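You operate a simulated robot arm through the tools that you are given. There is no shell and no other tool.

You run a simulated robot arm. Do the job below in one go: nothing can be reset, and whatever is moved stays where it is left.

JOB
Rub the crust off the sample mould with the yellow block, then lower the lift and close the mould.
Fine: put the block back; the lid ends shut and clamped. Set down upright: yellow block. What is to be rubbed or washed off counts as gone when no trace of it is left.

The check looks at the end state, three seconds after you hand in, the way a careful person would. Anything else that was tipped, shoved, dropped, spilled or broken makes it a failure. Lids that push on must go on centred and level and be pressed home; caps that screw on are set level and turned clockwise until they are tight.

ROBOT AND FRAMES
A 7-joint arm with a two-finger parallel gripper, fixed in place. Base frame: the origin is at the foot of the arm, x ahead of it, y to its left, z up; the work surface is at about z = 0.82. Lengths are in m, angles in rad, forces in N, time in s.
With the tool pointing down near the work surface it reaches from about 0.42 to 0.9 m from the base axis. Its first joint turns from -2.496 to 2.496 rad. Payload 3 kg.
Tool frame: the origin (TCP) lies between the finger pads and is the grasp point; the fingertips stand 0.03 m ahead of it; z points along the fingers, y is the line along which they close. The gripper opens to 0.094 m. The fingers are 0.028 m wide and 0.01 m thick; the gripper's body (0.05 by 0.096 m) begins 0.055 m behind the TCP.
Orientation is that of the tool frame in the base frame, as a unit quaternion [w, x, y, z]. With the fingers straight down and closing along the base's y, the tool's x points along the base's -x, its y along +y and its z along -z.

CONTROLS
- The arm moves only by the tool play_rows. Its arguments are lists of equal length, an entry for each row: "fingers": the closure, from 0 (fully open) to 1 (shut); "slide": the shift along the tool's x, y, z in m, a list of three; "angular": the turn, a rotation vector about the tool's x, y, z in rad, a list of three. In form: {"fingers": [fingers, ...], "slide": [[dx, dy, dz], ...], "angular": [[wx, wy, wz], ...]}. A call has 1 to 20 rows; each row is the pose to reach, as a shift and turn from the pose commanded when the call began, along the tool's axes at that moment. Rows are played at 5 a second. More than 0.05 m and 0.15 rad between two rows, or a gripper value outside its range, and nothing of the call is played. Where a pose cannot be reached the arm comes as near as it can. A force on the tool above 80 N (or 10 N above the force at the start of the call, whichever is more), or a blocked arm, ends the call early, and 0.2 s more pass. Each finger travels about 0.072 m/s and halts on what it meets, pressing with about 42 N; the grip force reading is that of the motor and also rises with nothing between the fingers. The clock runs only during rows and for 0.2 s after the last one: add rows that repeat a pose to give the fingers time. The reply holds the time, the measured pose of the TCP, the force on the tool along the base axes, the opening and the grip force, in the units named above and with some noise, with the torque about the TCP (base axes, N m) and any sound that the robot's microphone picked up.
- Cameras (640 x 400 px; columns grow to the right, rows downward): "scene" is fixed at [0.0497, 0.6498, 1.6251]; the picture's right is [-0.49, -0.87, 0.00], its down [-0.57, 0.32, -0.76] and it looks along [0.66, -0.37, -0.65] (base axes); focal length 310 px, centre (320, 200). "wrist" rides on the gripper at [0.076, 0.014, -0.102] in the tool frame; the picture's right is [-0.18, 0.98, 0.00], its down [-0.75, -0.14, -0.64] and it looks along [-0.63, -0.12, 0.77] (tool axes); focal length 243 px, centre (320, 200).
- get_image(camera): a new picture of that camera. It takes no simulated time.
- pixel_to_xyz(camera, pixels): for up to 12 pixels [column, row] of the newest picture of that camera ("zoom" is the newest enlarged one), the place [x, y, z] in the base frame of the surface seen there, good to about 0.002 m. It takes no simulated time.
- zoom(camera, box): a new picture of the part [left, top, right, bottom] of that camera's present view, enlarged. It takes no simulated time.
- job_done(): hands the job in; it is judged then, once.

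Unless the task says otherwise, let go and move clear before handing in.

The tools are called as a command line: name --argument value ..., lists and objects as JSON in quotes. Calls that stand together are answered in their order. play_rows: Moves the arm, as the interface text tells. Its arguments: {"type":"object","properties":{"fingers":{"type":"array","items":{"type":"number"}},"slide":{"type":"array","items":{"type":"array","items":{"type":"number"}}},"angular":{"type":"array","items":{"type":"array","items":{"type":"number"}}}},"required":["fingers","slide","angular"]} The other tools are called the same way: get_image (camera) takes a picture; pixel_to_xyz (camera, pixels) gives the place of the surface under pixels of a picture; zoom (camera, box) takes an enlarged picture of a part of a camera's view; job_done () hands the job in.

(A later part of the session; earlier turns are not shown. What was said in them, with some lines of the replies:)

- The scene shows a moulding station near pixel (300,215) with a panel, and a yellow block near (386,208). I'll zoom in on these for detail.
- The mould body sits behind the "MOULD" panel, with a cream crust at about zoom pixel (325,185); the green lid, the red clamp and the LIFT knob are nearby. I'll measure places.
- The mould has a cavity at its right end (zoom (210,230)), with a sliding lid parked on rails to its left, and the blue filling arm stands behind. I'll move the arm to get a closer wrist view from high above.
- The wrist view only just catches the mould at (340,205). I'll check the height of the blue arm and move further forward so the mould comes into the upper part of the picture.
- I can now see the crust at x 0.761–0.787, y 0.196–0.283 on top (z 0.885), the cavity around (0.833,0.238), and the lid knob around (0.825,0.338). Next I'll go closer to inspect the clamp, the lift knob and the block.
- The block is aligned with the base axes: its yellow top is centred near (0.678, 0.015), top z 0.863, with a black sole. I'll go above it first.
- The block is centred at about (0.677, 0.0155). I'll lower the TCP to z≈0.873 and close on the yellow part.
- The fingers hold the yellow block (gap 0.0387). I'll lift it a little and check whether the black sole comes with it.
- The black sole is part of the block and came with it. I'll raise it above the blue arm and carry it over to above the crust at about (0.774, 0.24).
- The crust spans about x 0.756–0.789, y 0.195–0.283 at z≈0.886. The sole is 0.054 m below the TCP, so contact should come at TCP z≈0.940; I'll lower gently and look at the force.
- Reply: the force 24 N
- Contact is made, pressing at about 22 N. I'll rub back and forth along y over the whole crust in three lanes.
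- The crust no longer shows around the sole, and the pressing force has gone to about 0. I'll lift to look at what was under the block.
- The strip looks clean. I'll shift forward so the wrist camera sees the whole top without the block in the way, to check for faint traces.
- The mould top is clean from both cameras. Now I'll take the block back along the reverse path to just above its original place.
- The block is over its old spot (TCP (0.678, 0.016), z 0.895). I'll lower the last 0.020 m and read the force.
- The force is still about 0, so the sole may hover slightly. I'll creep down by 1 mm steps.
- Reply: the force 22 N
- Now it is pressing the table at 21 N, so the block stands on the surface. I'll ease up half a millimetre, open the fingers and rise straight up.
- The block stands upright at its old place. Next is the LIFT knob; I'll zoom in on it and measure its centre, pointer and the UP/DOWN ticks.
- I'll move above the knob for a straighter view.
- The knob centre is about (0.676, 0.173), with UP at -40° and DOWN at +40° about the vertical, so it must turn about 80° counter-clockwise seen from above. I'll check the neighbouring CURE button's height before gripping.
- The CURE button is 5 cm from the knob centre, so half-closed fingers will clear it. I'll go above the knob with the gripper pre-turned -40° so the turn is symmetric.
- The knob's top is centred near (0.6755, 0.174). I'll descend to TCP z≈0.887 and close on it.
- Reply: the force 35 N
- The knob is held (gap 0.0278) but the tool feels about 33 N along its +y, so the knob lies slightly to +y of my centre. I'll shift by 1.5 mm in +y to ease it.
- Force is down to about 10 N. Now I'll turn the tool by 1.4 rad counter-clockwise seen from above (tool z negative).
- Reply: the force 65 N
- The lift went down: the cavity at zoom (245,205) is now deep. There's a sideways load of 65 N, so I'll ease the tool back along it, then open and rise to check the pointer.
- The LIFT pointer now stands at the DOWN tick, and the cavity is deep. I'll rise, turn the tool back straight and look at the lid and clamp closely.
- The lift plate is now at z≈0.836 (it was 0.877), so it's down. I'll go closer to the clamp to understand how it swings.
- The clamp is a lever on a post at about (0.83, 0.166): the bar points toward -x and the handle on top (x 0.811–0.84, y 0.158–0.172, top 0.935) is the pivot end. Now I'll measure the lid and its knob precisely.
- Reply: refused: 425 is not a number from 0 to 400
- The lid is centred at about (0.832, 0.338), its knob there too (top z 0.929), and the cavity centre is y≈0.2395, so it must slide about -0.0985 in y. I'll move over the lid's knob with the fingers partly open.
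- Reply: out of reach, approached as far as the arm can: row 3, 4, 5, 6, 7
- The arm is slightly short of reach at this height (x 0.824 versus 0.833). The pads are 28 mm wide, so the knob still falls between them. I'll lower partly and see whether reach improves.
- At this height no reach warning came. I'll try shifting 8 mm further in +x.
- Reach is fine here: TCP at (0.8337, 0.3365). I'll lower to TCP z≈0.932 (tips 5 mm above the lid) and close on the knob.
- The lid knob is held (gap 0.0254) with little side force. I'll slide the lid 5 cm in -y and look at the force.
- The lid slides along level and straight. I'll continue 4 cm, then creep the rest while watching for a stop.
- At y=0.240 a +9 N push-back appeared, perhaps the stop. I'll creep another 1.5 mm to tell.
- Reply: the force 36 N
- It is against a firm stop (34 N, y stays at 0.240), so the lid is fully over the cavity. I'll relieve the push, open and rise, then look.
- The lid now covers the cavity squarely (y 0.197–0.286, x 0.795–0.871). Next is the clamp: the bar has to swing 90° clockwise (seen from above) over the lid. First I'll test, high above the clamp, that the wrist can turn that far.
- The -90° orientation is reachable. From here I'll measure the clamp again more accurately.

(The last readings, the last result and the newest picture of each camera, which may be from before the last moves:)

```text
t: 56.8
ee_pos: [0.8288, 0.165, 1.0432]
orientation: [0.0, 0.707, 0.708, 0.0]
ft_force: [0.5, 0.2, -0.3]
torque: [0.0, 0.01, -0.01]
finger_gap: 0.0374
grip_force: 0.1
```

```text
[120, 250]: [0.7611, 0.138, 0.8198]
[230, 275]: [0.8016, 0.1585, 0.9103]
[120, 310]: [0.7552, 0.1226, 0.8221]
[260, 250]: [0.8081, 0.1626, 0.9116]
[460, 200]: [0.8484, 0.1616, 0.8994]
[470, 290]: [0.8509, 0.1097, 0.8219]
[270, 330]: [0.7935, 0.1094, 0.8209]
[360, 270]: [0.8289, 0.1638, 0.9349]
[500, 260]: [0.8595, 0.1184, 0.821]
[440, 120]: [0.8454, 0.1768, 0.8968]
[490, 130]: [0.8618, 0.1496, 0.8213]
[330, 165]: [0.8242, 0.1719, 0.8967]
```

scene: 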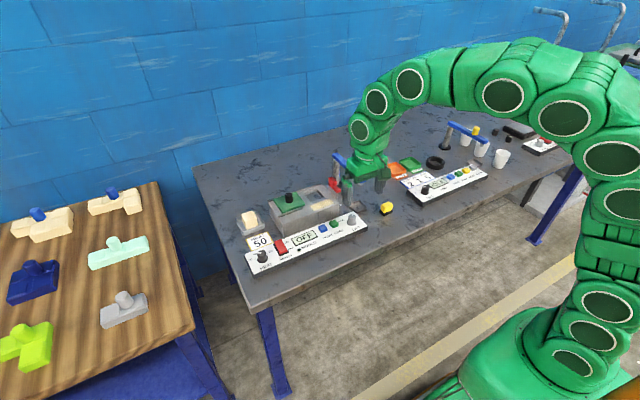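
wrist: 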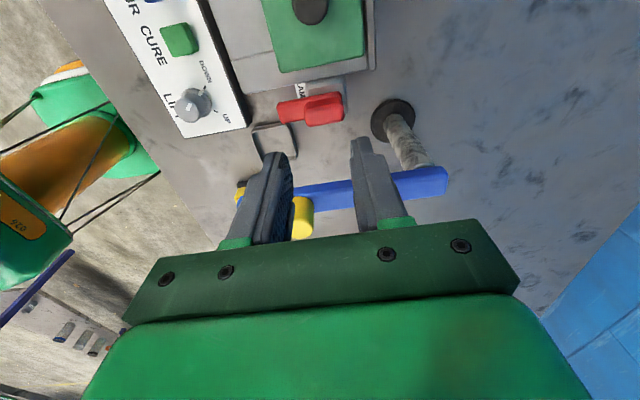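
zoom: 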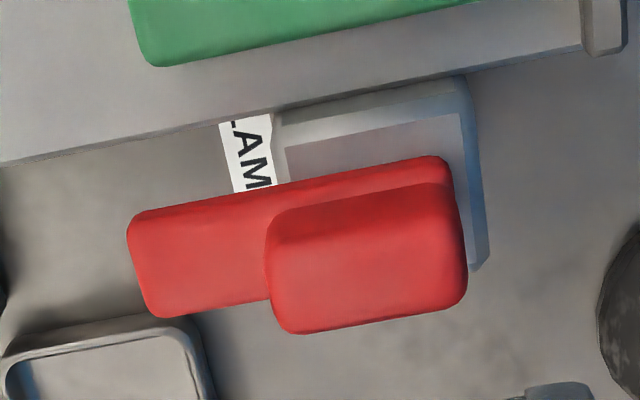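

pixel_to_xyz --camera "zoom" --pixels '[[278, 275], [458, 250], [360, 225], [370, 312], [138, 265], [145, 225], [200, 210], [215, 300], [445, 170], [290, 155], [290, 120], [470, 100]]'

```text
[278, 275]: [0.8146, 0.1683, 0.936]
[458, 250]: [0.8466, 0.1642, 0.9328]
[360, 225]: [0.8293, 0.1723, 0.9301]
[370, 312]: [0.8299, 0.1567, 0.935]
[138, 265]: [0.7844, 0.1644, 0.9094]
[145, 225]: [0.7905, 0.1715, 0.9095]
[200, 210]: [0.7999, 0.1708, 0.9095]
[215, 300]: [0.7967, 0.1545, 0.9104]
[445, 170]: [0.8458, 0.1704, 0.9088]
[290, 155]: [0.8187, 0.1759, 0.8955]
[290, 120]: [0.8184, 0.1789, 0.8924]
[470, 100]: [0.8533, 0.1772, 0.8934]
```

The handle is centred at about (0.830, 0.1645), the same as the post, so it's the pivot. I'll turn back to yaw 0 and come down just above the handle.

play_rows --fingers '[0.6, 0.6, 0.6, 0.6, 0.6, 0.6, 0.6, 0.6, 0.6, 0.6, 0.6, 0.6, 0.6, 0.6]' --slide '[[0, 0.002, 0], [0, 0.002, 0], [0, 0.002, 0], [0, 0.002, 0], [0, 0.002, 0], [0, 0.002, 0], [0, 0.002, 0], [0, 0.002, 0], [0, 0.002, 0], [0, 0.002, 0], [0, 0.002, 0], [0, 0.002, 0.03], [0, 0.002, 0.06], [0, 0.002, 0.06]]' --angular '[[0, 0, -0.143], [0, 0, -0.286], [0, 0, -0.429], [0, 0, -0.572], [0, 0, -0.715], [0, 0, -0.858], [0, 0, -1.0], [0, 0, -1.143], [0, 0, -1.286], [0, 0, -1.429], [0, 0, -1.57], [0, 0, -1.57], [0, 0, -1.57], [0, 0, -1.57]]'

get_image --camera "wrist"

zoom --camera "scene" --box '[300, 140, 380, 200]'

```text
t: 59.8
ee_pos: [0.8292, 0.1647, 0.983]
orientation: [0.0, -0.001, 1.0, 0.0]
ft_force: [-0.3, -1.2, 0.0]
torque: [-0.02, 0.02, 0.0]
finger_gap: 0.0378
grip_force: 0.0
```

```text
taken
```

wrist: 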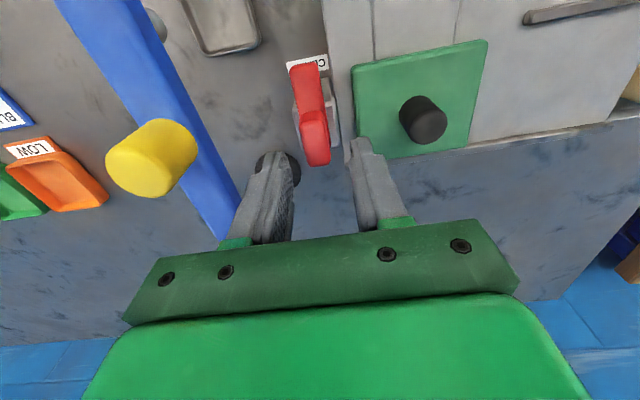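

```text
6.67 times, centred on (340, 170) of scene
```

zoom: 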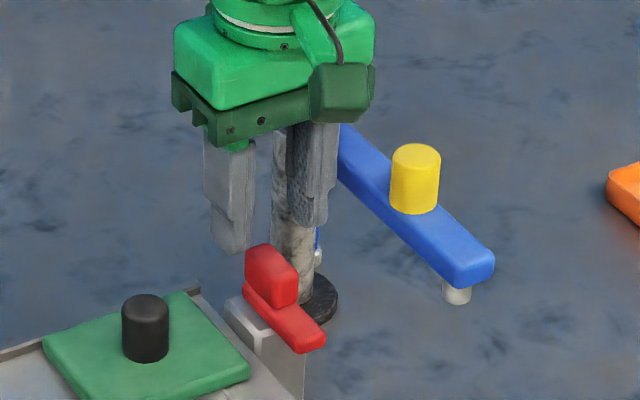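

The fingers straddle the handle. I'll descend to TCP z≈0.946 and close on the handle.

play_rows --fingers '[0.6, 0.6, 0.6, 0.8, 1, 1, 1]' --slide '[[-0.001, 0, 0.02], [-0.001, 0, 0.035], [-0.001, 0, 0.037], [-0.001, 0, 0.037], [-0.001, 0, 0.037], [-0.001, 0, 0.037], [-0.001, 0, 0.037]]' --angular '[[0, 0, 0], [0, 0, 0], [0, 0, 0], [0, 0, 0], [0, 0, 0], [0, 0, 0], [0, 0, 0]]'

zoom --camera "scene" --box '[300, 140, 380, 200]'

get_image --camera "wrist"

```text
t: 61.4
ee_pos: [0.8304, 0.1629, 0.9468]
orientation: [0.0, 0.002, 1.0, 0.0]
ft_force: [-8.7, -47.8, 5.0]
torque: [-0.93, 0.57, -0.19]
finger_gap: 0.0179
grip_force: 45.0
```

```text
6.67 times, centred on (340, 170) of scene
```

zoom: 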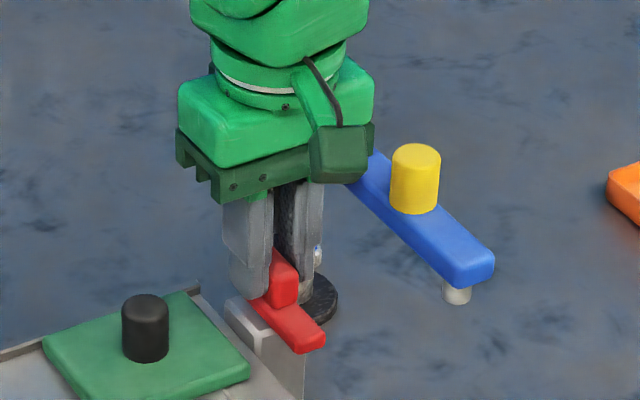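

```text
taken
```

wrist: 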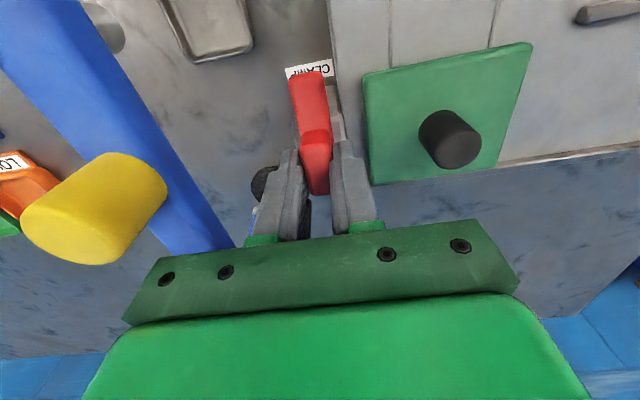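

The handle is gripped (gap 0.018) with -48 N in y, so its centre is ~3 mm lower in y than mine. I'll shift tool y by -0.003 to unload.

play_rows --fingers '[1, 1, 1]' --slide '[[0, -0.0015, 0], [0, -0.003, 0], [0, -0.003, 0]]' --angular '[[0, 0, 0], [0, 0, 0], [0, 0, 0]]'

```text
t: 62.2
ee_pos: [0.83, 0.1617, 0.9459]
orientation: [0.001, 0.0, 1.0, 0.001]
ft_force: [-1.0, -38.5, 1.6]
torque: [-0.8, -0.52, -0.13]
finger_gap: 0.018
grip_force: 45.2
```

play_rows --fingers '[1, 1, 1]' --slide '[[0, -0.001, 0], [0, -0.002, 0], [0, -0.002, 0]]' --angular '[[0, 0, 0], [0, 0, 0], [0, 0, 0]]'

get_image --camera "wrist"

```text
t: 63.0
ee_pos: [0.8319, 0.1613, 0.9473]
orientation: [0.001, 0.0, 1.0, 0.0]
ft_force: [9.6, -15.2, -1.2]
torque: [-0.44, -0.79, -0.06]
finger_gap: 0.0177
grip_force: 45.0
```

```text
taken
```

wrist: 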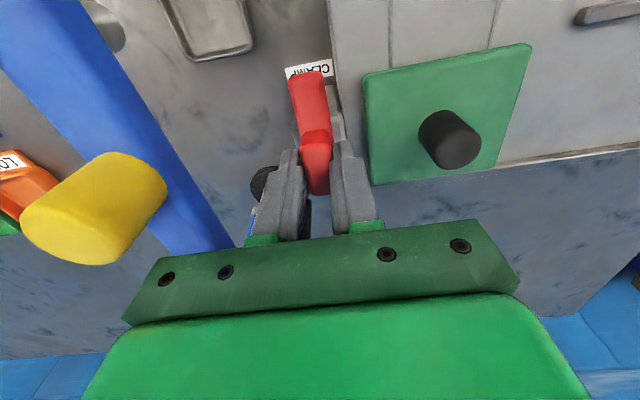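

Load is down to about 18 N. I'll shift 1 mm more and begin turning clockwise in small steps, checking the forces.

play_rows --fingers '[1, 1, 1, 1]' --slide '[[0, -0.001, 0], [0, -0.001, 0], [0, -0.001, 0], [0, -0.001, 0]]' --angular '[[0, 0, 0.1], [0, 0, 0.2], [0, 0, 0.3], [0, 0, 0.3]]'

get_image --camera "wrist"

zoom --camera "scene" --box '[300, 140, 380, 200]'

```text
t: 64.0
ee_pos: [0.8305, 0.1631, 0.9473]
orientation: [0.001, 0.149, 0.989, 0.002]
ft_force: [32.8, 35.5, -0.4]
torque: [0.53, -0.94, 0.1]
finger_gap: 0.0177
grip_force: 44.7
```

```text
taken
```

wrist: 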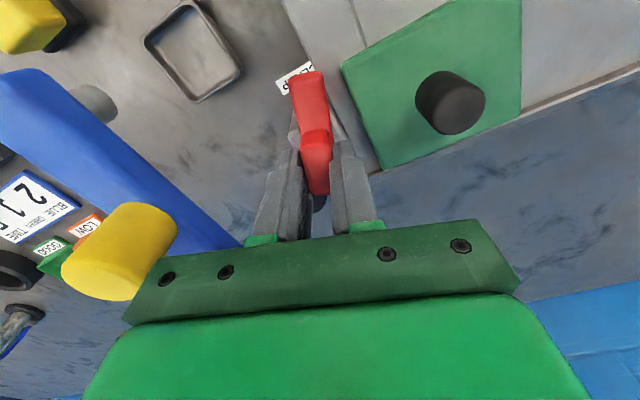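

```text
6.67 times, centred on (340, 170) of scene
```

zoom: 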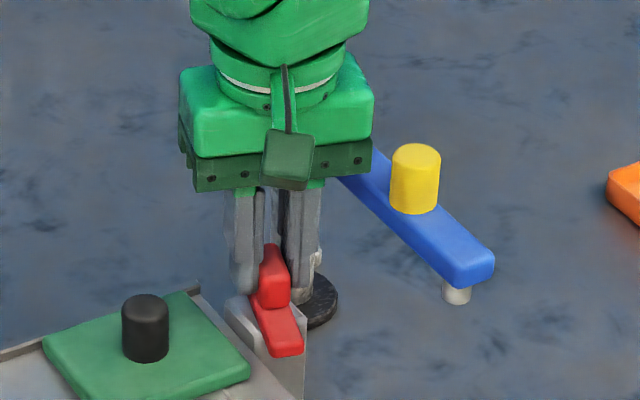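

The lever turns with the tool and its tip is moving toward the lid. I'll shift along the push-back (+x,+y) to unload and keep turning.

play_rows --fingers '[1, 1, 1, 1, 1]' --slide '[[-0.001, 0.0015, 0], [-0.0015, 0.003, 0], [-0.0015, 0.003, 0], [-0.0015, 0.003, 0], [-0.0015, 0.003, 0]]' --angular '[[0, 0, 0], [0, 0, 0.1], [0, 0, 0.2], [0, 0, 0.3], [0, 0, 0.3]]'

```text
t: 65.2
ee_pos: [0.8327, 0.1644, 0.9462]
orientation: [-0.001, 0.296, 0.955, 0.001]
ft_force: [-25.4, 33.3, 22.0]
torque: [0.75, 0.86, 0.07]
finger_gap: 0.018
grip_force: 44.8
```

play_rows --fingers '[1, 1, 1, 1, 1]' --slide '[[0.0015, 0.0005, -0.0003], [0.0024, 0.0008, -0.0005], [0.0024, 0.0008, -0.0005], [0.0024, 0.0008, -0.0005], [0.0024, 0.0008, -0.0005]]' --angular '[[0, 0, 0], [0, 0, 0.1], [0, 0, 0.2], [0, 0, 0.3], [0, 0, 0.3]]'

zoom --camera "scene" --box '[300, 140, 380, 200]'

get_image --camera "wrist"

```text
t: 66.4
ee_pos: [0.8334, 0.1647, 0.9451]
orientation: [0.0, 0.435, 0.9, 0.0]
ft_force: [22.1, 29.1, -5.3]
torque: [0.46, -0.54, 0.13]
finger_gap: 0.0178
grip_force: 44.9
```

```text
6.67 times, centred on (340, 170) of scene
```

zoom: 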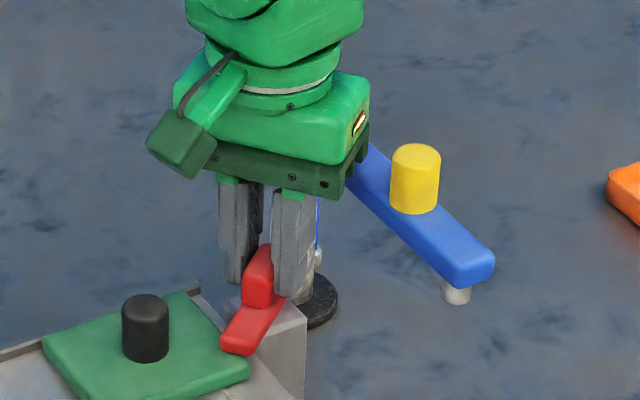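

```text
taken
```

wrist: 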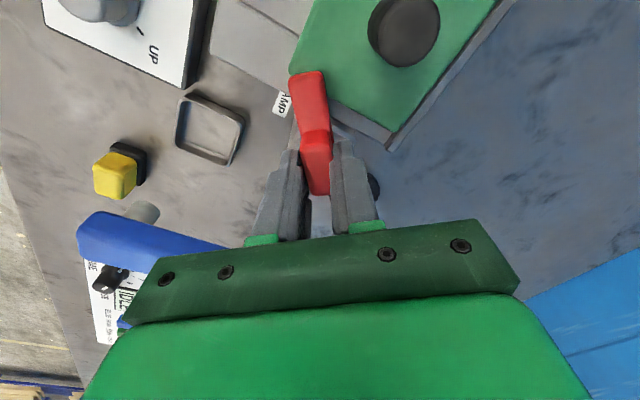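

The bar is swinging over the lid's edge. I'll continue with another 0.3 rad with a small unloading shift.

play_rows --fingers '[1, 1, 1, 1, 1]' --slide '[[0.0005, 0.001, 0], [0.0007, 0.002, 0], [0.0007, 0.002, 0], [0.0007, 0.002, 0], [0.0007, 0.002, 0]]' --angular '[[0, 0, 0], [0, 0, 0.1], [0, 0, 0.2], [0, 0, 0.3], [0, 0, 0.3]]'

```text
t: 67.6
ee_pos: [0.835, 0.1645, 0.9469]
orientation: [0.0, 0.566, 0.824, 0.0]
ft_force: [26.8, 5.7, -4.8]
torque: [0.26, -0.53, 0.07]
finger_gap: 0.0179
grip_force: 45.1
```

play_rows --fingers '[1, 1, 1, 1, 1, 1]' --slide '[[-0.0003, 0.001, 0], [-0.0003, 0.0018, 0], [-0.0003, 0.0018, 0], [-0.0003, 0.0018, 0], [-0.0003, 0.0018, 0], [-0.0003, 0.0018, 0]]' --angular '[[0, 0, 0], [0, 0, 0.1], [0, 0, 0.2], [0, 0, 0.3], [0, 0, 0.36], [0, 0, 0.36]]'

zoom --camera "scene" --box '[300, 140, 380, 200]'

get_image --camera "wrist"

```text
t: 69.0
ee_pos: [0.834, 0.1649, 0.9466]
orientation: [0.0, 0.704, 0.71, 0.0]
ft_force: [6.9, -17.4, 0.6]
torque: [-1.23, -0.23, 0.04]
finger_gap: 0.0178
grip_force: 45.2
```

```text
6.67 times, centred on (340, 170) of scene
```

zoom: 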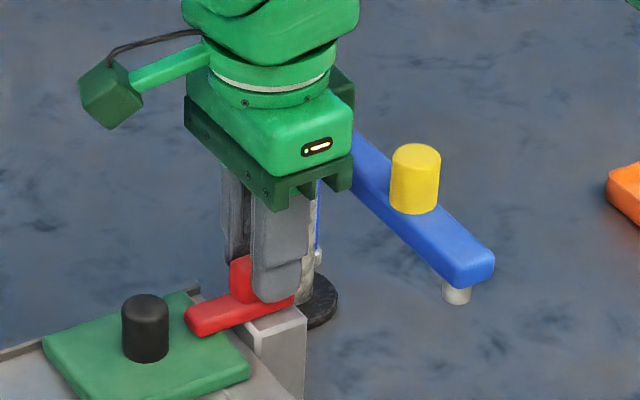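

```text
taken
```

wrist: 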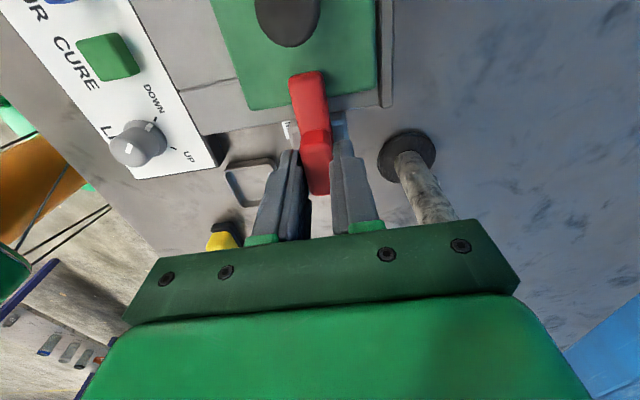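

The bar now points over the lid at about 90°. I'll nudge a bit further to feel whether there's an end stop.

play_rows --fingers '[1, 1, 1, 1]' --slide '[[0.0005, 0, 0], [0.001, 0, 0], [0.001, 0, 0], [0.001, 0, 0]]' --angular '[[0, 0, 0.03], [0, 0, 0.06], [0, 0, 0.08], [0, 0, 0.08]]'

get_image --camera "wrist"

```text
t: 70.0
ee_pos: [0.8351, 0.1655, 0.9468]
orientation: [0.0, 0.732, 0.682, -0.002]
ft_force: [13.1, -37.5, -3.0]
torque: [-0.51, -0.24, 1.01]
finger_gap: 0.0179
grip_force: 45.4
```

```text
taken
```

wrist: 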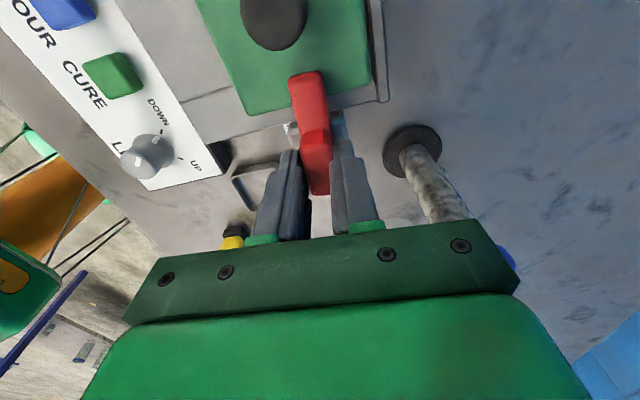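

Torque jumped to 1 N·m, so the clamp has reached its end stop. I'll ease back the load, open and rise.

play_rows --fingers '[1, 1, 1, 0.8, 0.6, 0.55, 0.55, 0.55, 0.55, 0.55]' --slide '[[-0.001, 0.0004, 0], [-0.002, 0.0008, 0], [-0.002, 0.0008, 0], [-0.002, 0.0008, 0], [-0.002, 0.0008, 0], [-0.002, 0.0008, 0], [-0.002, 0.0008, -0.02], [-0.002, 0.0008, -0.05], [-0.002, 0.0008, -0.1], [-0.002, 0.0008, -0.1]]' --angular '[[0, 0, -0.03], [0, 0, -0.05], [0, 0, -0.05], [0, 0, -0.05], [0, 0, -0.05], [0, 0, -0.05], [0, 0, -0.05], [0, 0, -0.05], [0, 0, -0.05], [0, 0, -0.05]]'

get_image --camera "wrist"

zoom --camera "scene" --box '[290, 150, 370, 210]'

```text
t: 72.2
ee_pos: [0.8346, 0.1655, 1.0465]
orientation: [-0.001, 0.714, 0.7, -0.001]
ft_force: [0.0, 0.7, -0.4]
torque: [0.0, 0.02, 0.02]
finger_gap: 0.0421
grip_force: 0.1
```

```text
taken
```

wrist: 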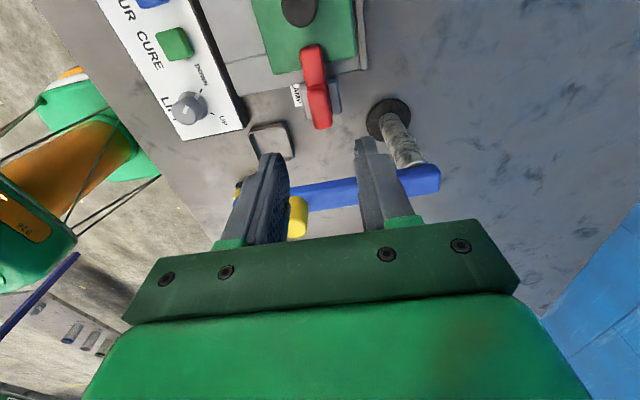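

```text
6.67 times, centred on (330, 180) of scene
```

zoom: 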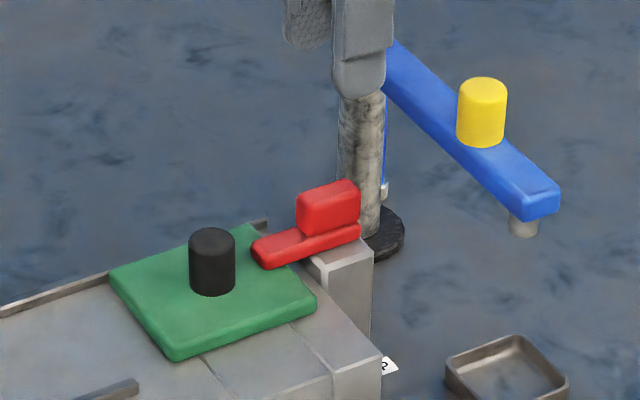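

The clamp bar lies over the lid. I'll check its angle and the lid's position with measurements.

zoom --camera "wrist" --box '[250, 0, 390, 140]'

pixel_to_xyz --camera "wrist" --pixels '[[312, 50], [304, 60], [322, 56], [317, 90], [319, 125], [309, 95], [327, 90], [302, 48], [323, 46], [277, 70], [355, 55], [300, 10]]'

```text
2.86 times, centred on (320, 70) of wrist
```

zoom: 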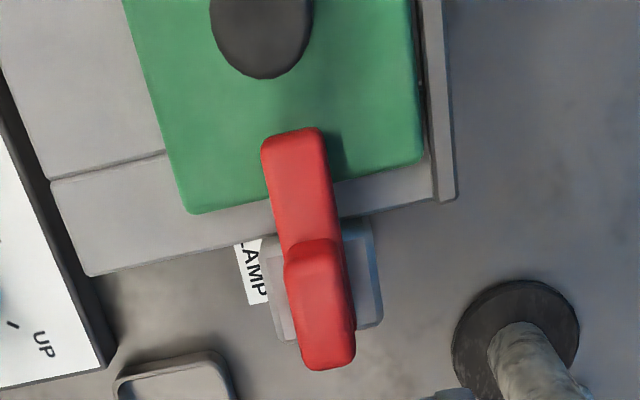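

```text
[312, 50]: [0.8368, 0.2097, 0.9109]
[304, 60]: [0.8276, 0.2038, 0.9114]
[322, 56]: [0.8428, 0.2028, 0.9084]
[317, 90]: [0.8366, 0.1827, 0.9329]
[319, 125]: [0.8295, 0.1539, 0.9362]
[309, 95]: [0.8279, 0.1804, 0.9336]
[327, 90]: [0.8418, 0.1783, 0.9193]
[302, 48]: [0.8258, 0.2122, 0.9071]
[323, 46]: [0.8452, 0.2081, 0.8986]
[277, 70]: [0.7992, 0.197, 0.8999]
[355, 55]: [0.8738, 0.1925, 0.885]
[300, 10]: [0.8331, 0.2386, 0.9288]
```

The clamp lies square over the lid's edge (bar tip at y≈0.213, lid edge 0.197). I'll rise, turn back and retreat to take final pictures.

play_rows --fingers '[0.5, 0.4, 0.2, 0, 0, 0, 0, 0, 0, 0, 0, 0, 0]' --slide '[[0, 0, -0.04], [0, 0, -0.08], [0, -0.03, -0.11], [-0.01, -0.06, -0.13], [-0.02, -0.09, -0.15], [-0.03, -0.12, -0.15], [-0.04, -0.15, -0.15], [-0.05, -0.18, -0.15], [-0.06, -0.2, -0.15], [-0.065, -0.2, -0.15], [-0.065, -0.2, -0.15], [-0.065, -0.2, -0.15], [-0.065, -0.2, -0.15]]' --angular '[[0, 0, 0], [0, 0, -0.14], [0, 0, -0.28], [0, 0, -0.42], [0, 0, -0.56], [0, 0, -0.7], [0, 0, -0.84], [0, 0, -0.98], [0, 0, -1.12], [0, 0, -1.26], [0, 0, -1.4], [0, 0, -1.54], [0, 0, -1.59]]'

get_image --camera "wrist"

get_image --camera "scene"

zoom --camera "scene" --box '[240, 150, 410, 260]'

```text
t: 75.0
ee_pos: [0.6345, 0.1051, 1.1959]
orientation: [-0.001, -0.001, 1.0, 0.0]
ft_force: [0.6, -0.1, -0.2]
torque: [0.02, 0.0, 0.02]
finger_gap: 0.0937
grip_force: 0.0
out of reach, approached as far as the arm can: row 2, 3
```

```text
taken
```

wrist: 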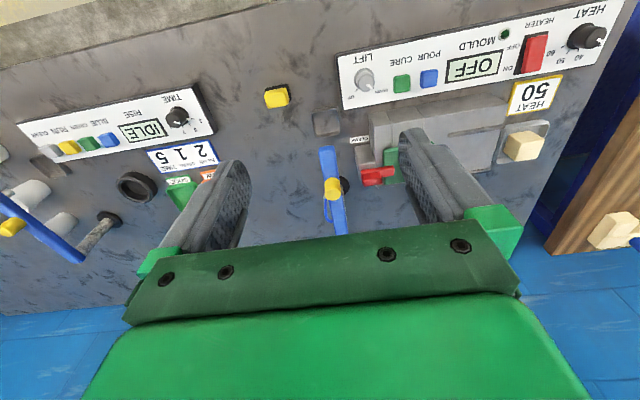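

```text
taken
```

scene: 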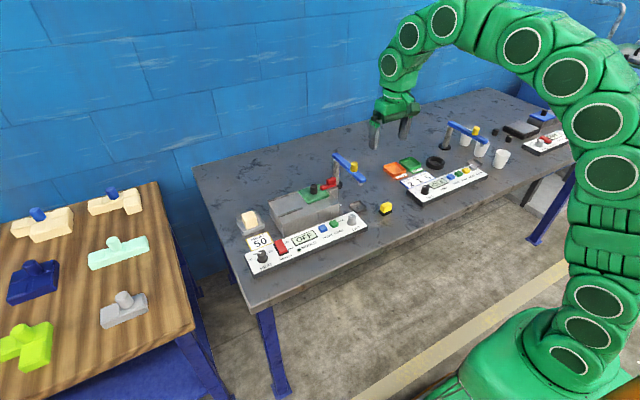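

```text
3.64 times, centred on (325, 205) of scene
```

zoom: 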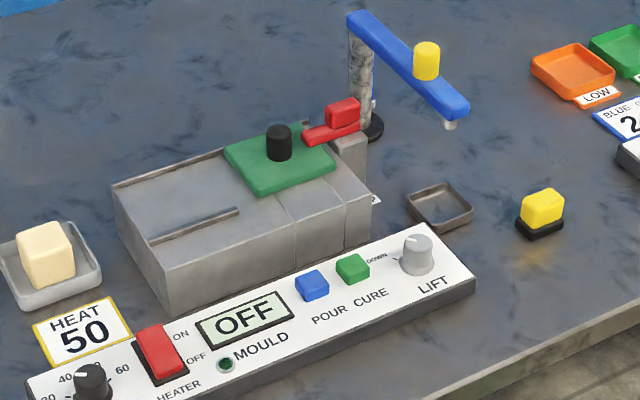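

Everything looks in place: lid shut, clamp over it, LIFT at DOWN, block at (386,208). I'll do a last check of the block's place and of the mould top for traces.

pixel_to_xyz --camera "scene" --pixels '[[386, 205], [386, 212], [352, 216], [376, 209], [321, 204], [310, 208]]'

zoom --camera "scene" --box '[360, 180, 420, 225]'

zoom --camera "scene" --box '[290, 180, 350, 225]'

zoom --camera "wrist" --box '[240, 50, 420, 200]'

```text
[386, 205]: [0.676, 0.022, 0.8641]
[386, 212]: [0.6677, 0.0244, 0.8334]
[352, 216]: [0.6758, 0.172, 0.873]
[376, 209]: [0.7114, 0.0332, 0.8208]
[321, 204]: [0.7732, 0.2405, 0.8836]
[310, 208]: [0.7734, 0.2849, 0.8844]
```

```text
8.89 times, centred on (390, 202) of scene
```

zoom: 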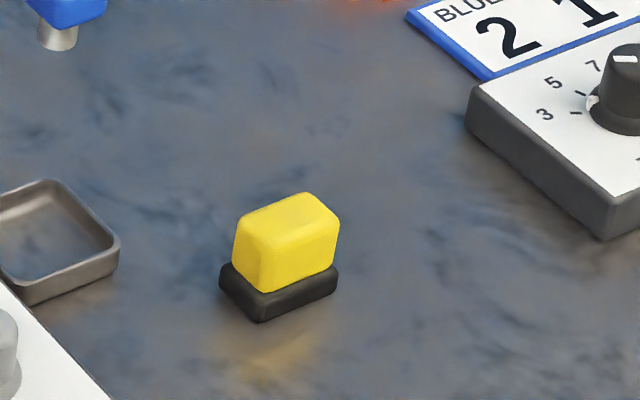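

```text
8.89 times, centred on (320, 202) of scene
```

zoom: 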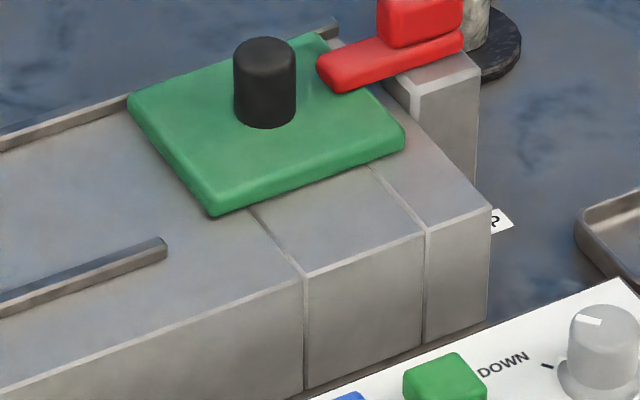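

```text
2.67 times, centred on (330, 125) of wrist
```

zoom: 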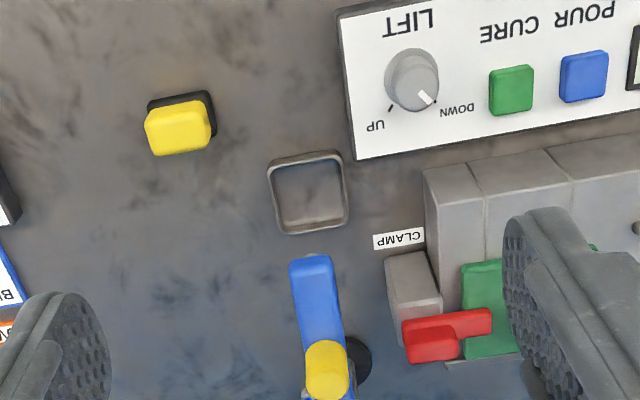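

The last pictures show the mould top without a trace of crust and the lid shut under the clamp bar. LIFT is at DOWN, the yellow block stands upright in its old place, and the gripper is open and clear. I'm handing in.

job_done

```text
The job is handed in.
```

The job is done and handed in. I don't have the check's verdict yet, so this is what the last pictures and readings show:

- **Crust:** I rubbed it off the mould top with the yellow block. No trace shows in the final scene picture, and none showed when I checked the bare top from the wrist camera right after rubbing.
- **Yellow block:** It stands upright within a few millimetres of where I picked it up.
- **Lift:** The knob points at DOWN. The plate in the cavity dropped from about z = 0.877 to 0.836.
- **Lid:** It slid until it hit a firm stop, and it sits squarely over the cavity.
- **Clamp:** I turned it to its end stop, and the bar lies across the edge of the lid.

The gripper is open and clear of the table. I saw nothing else tipped or moved in the last pictures.
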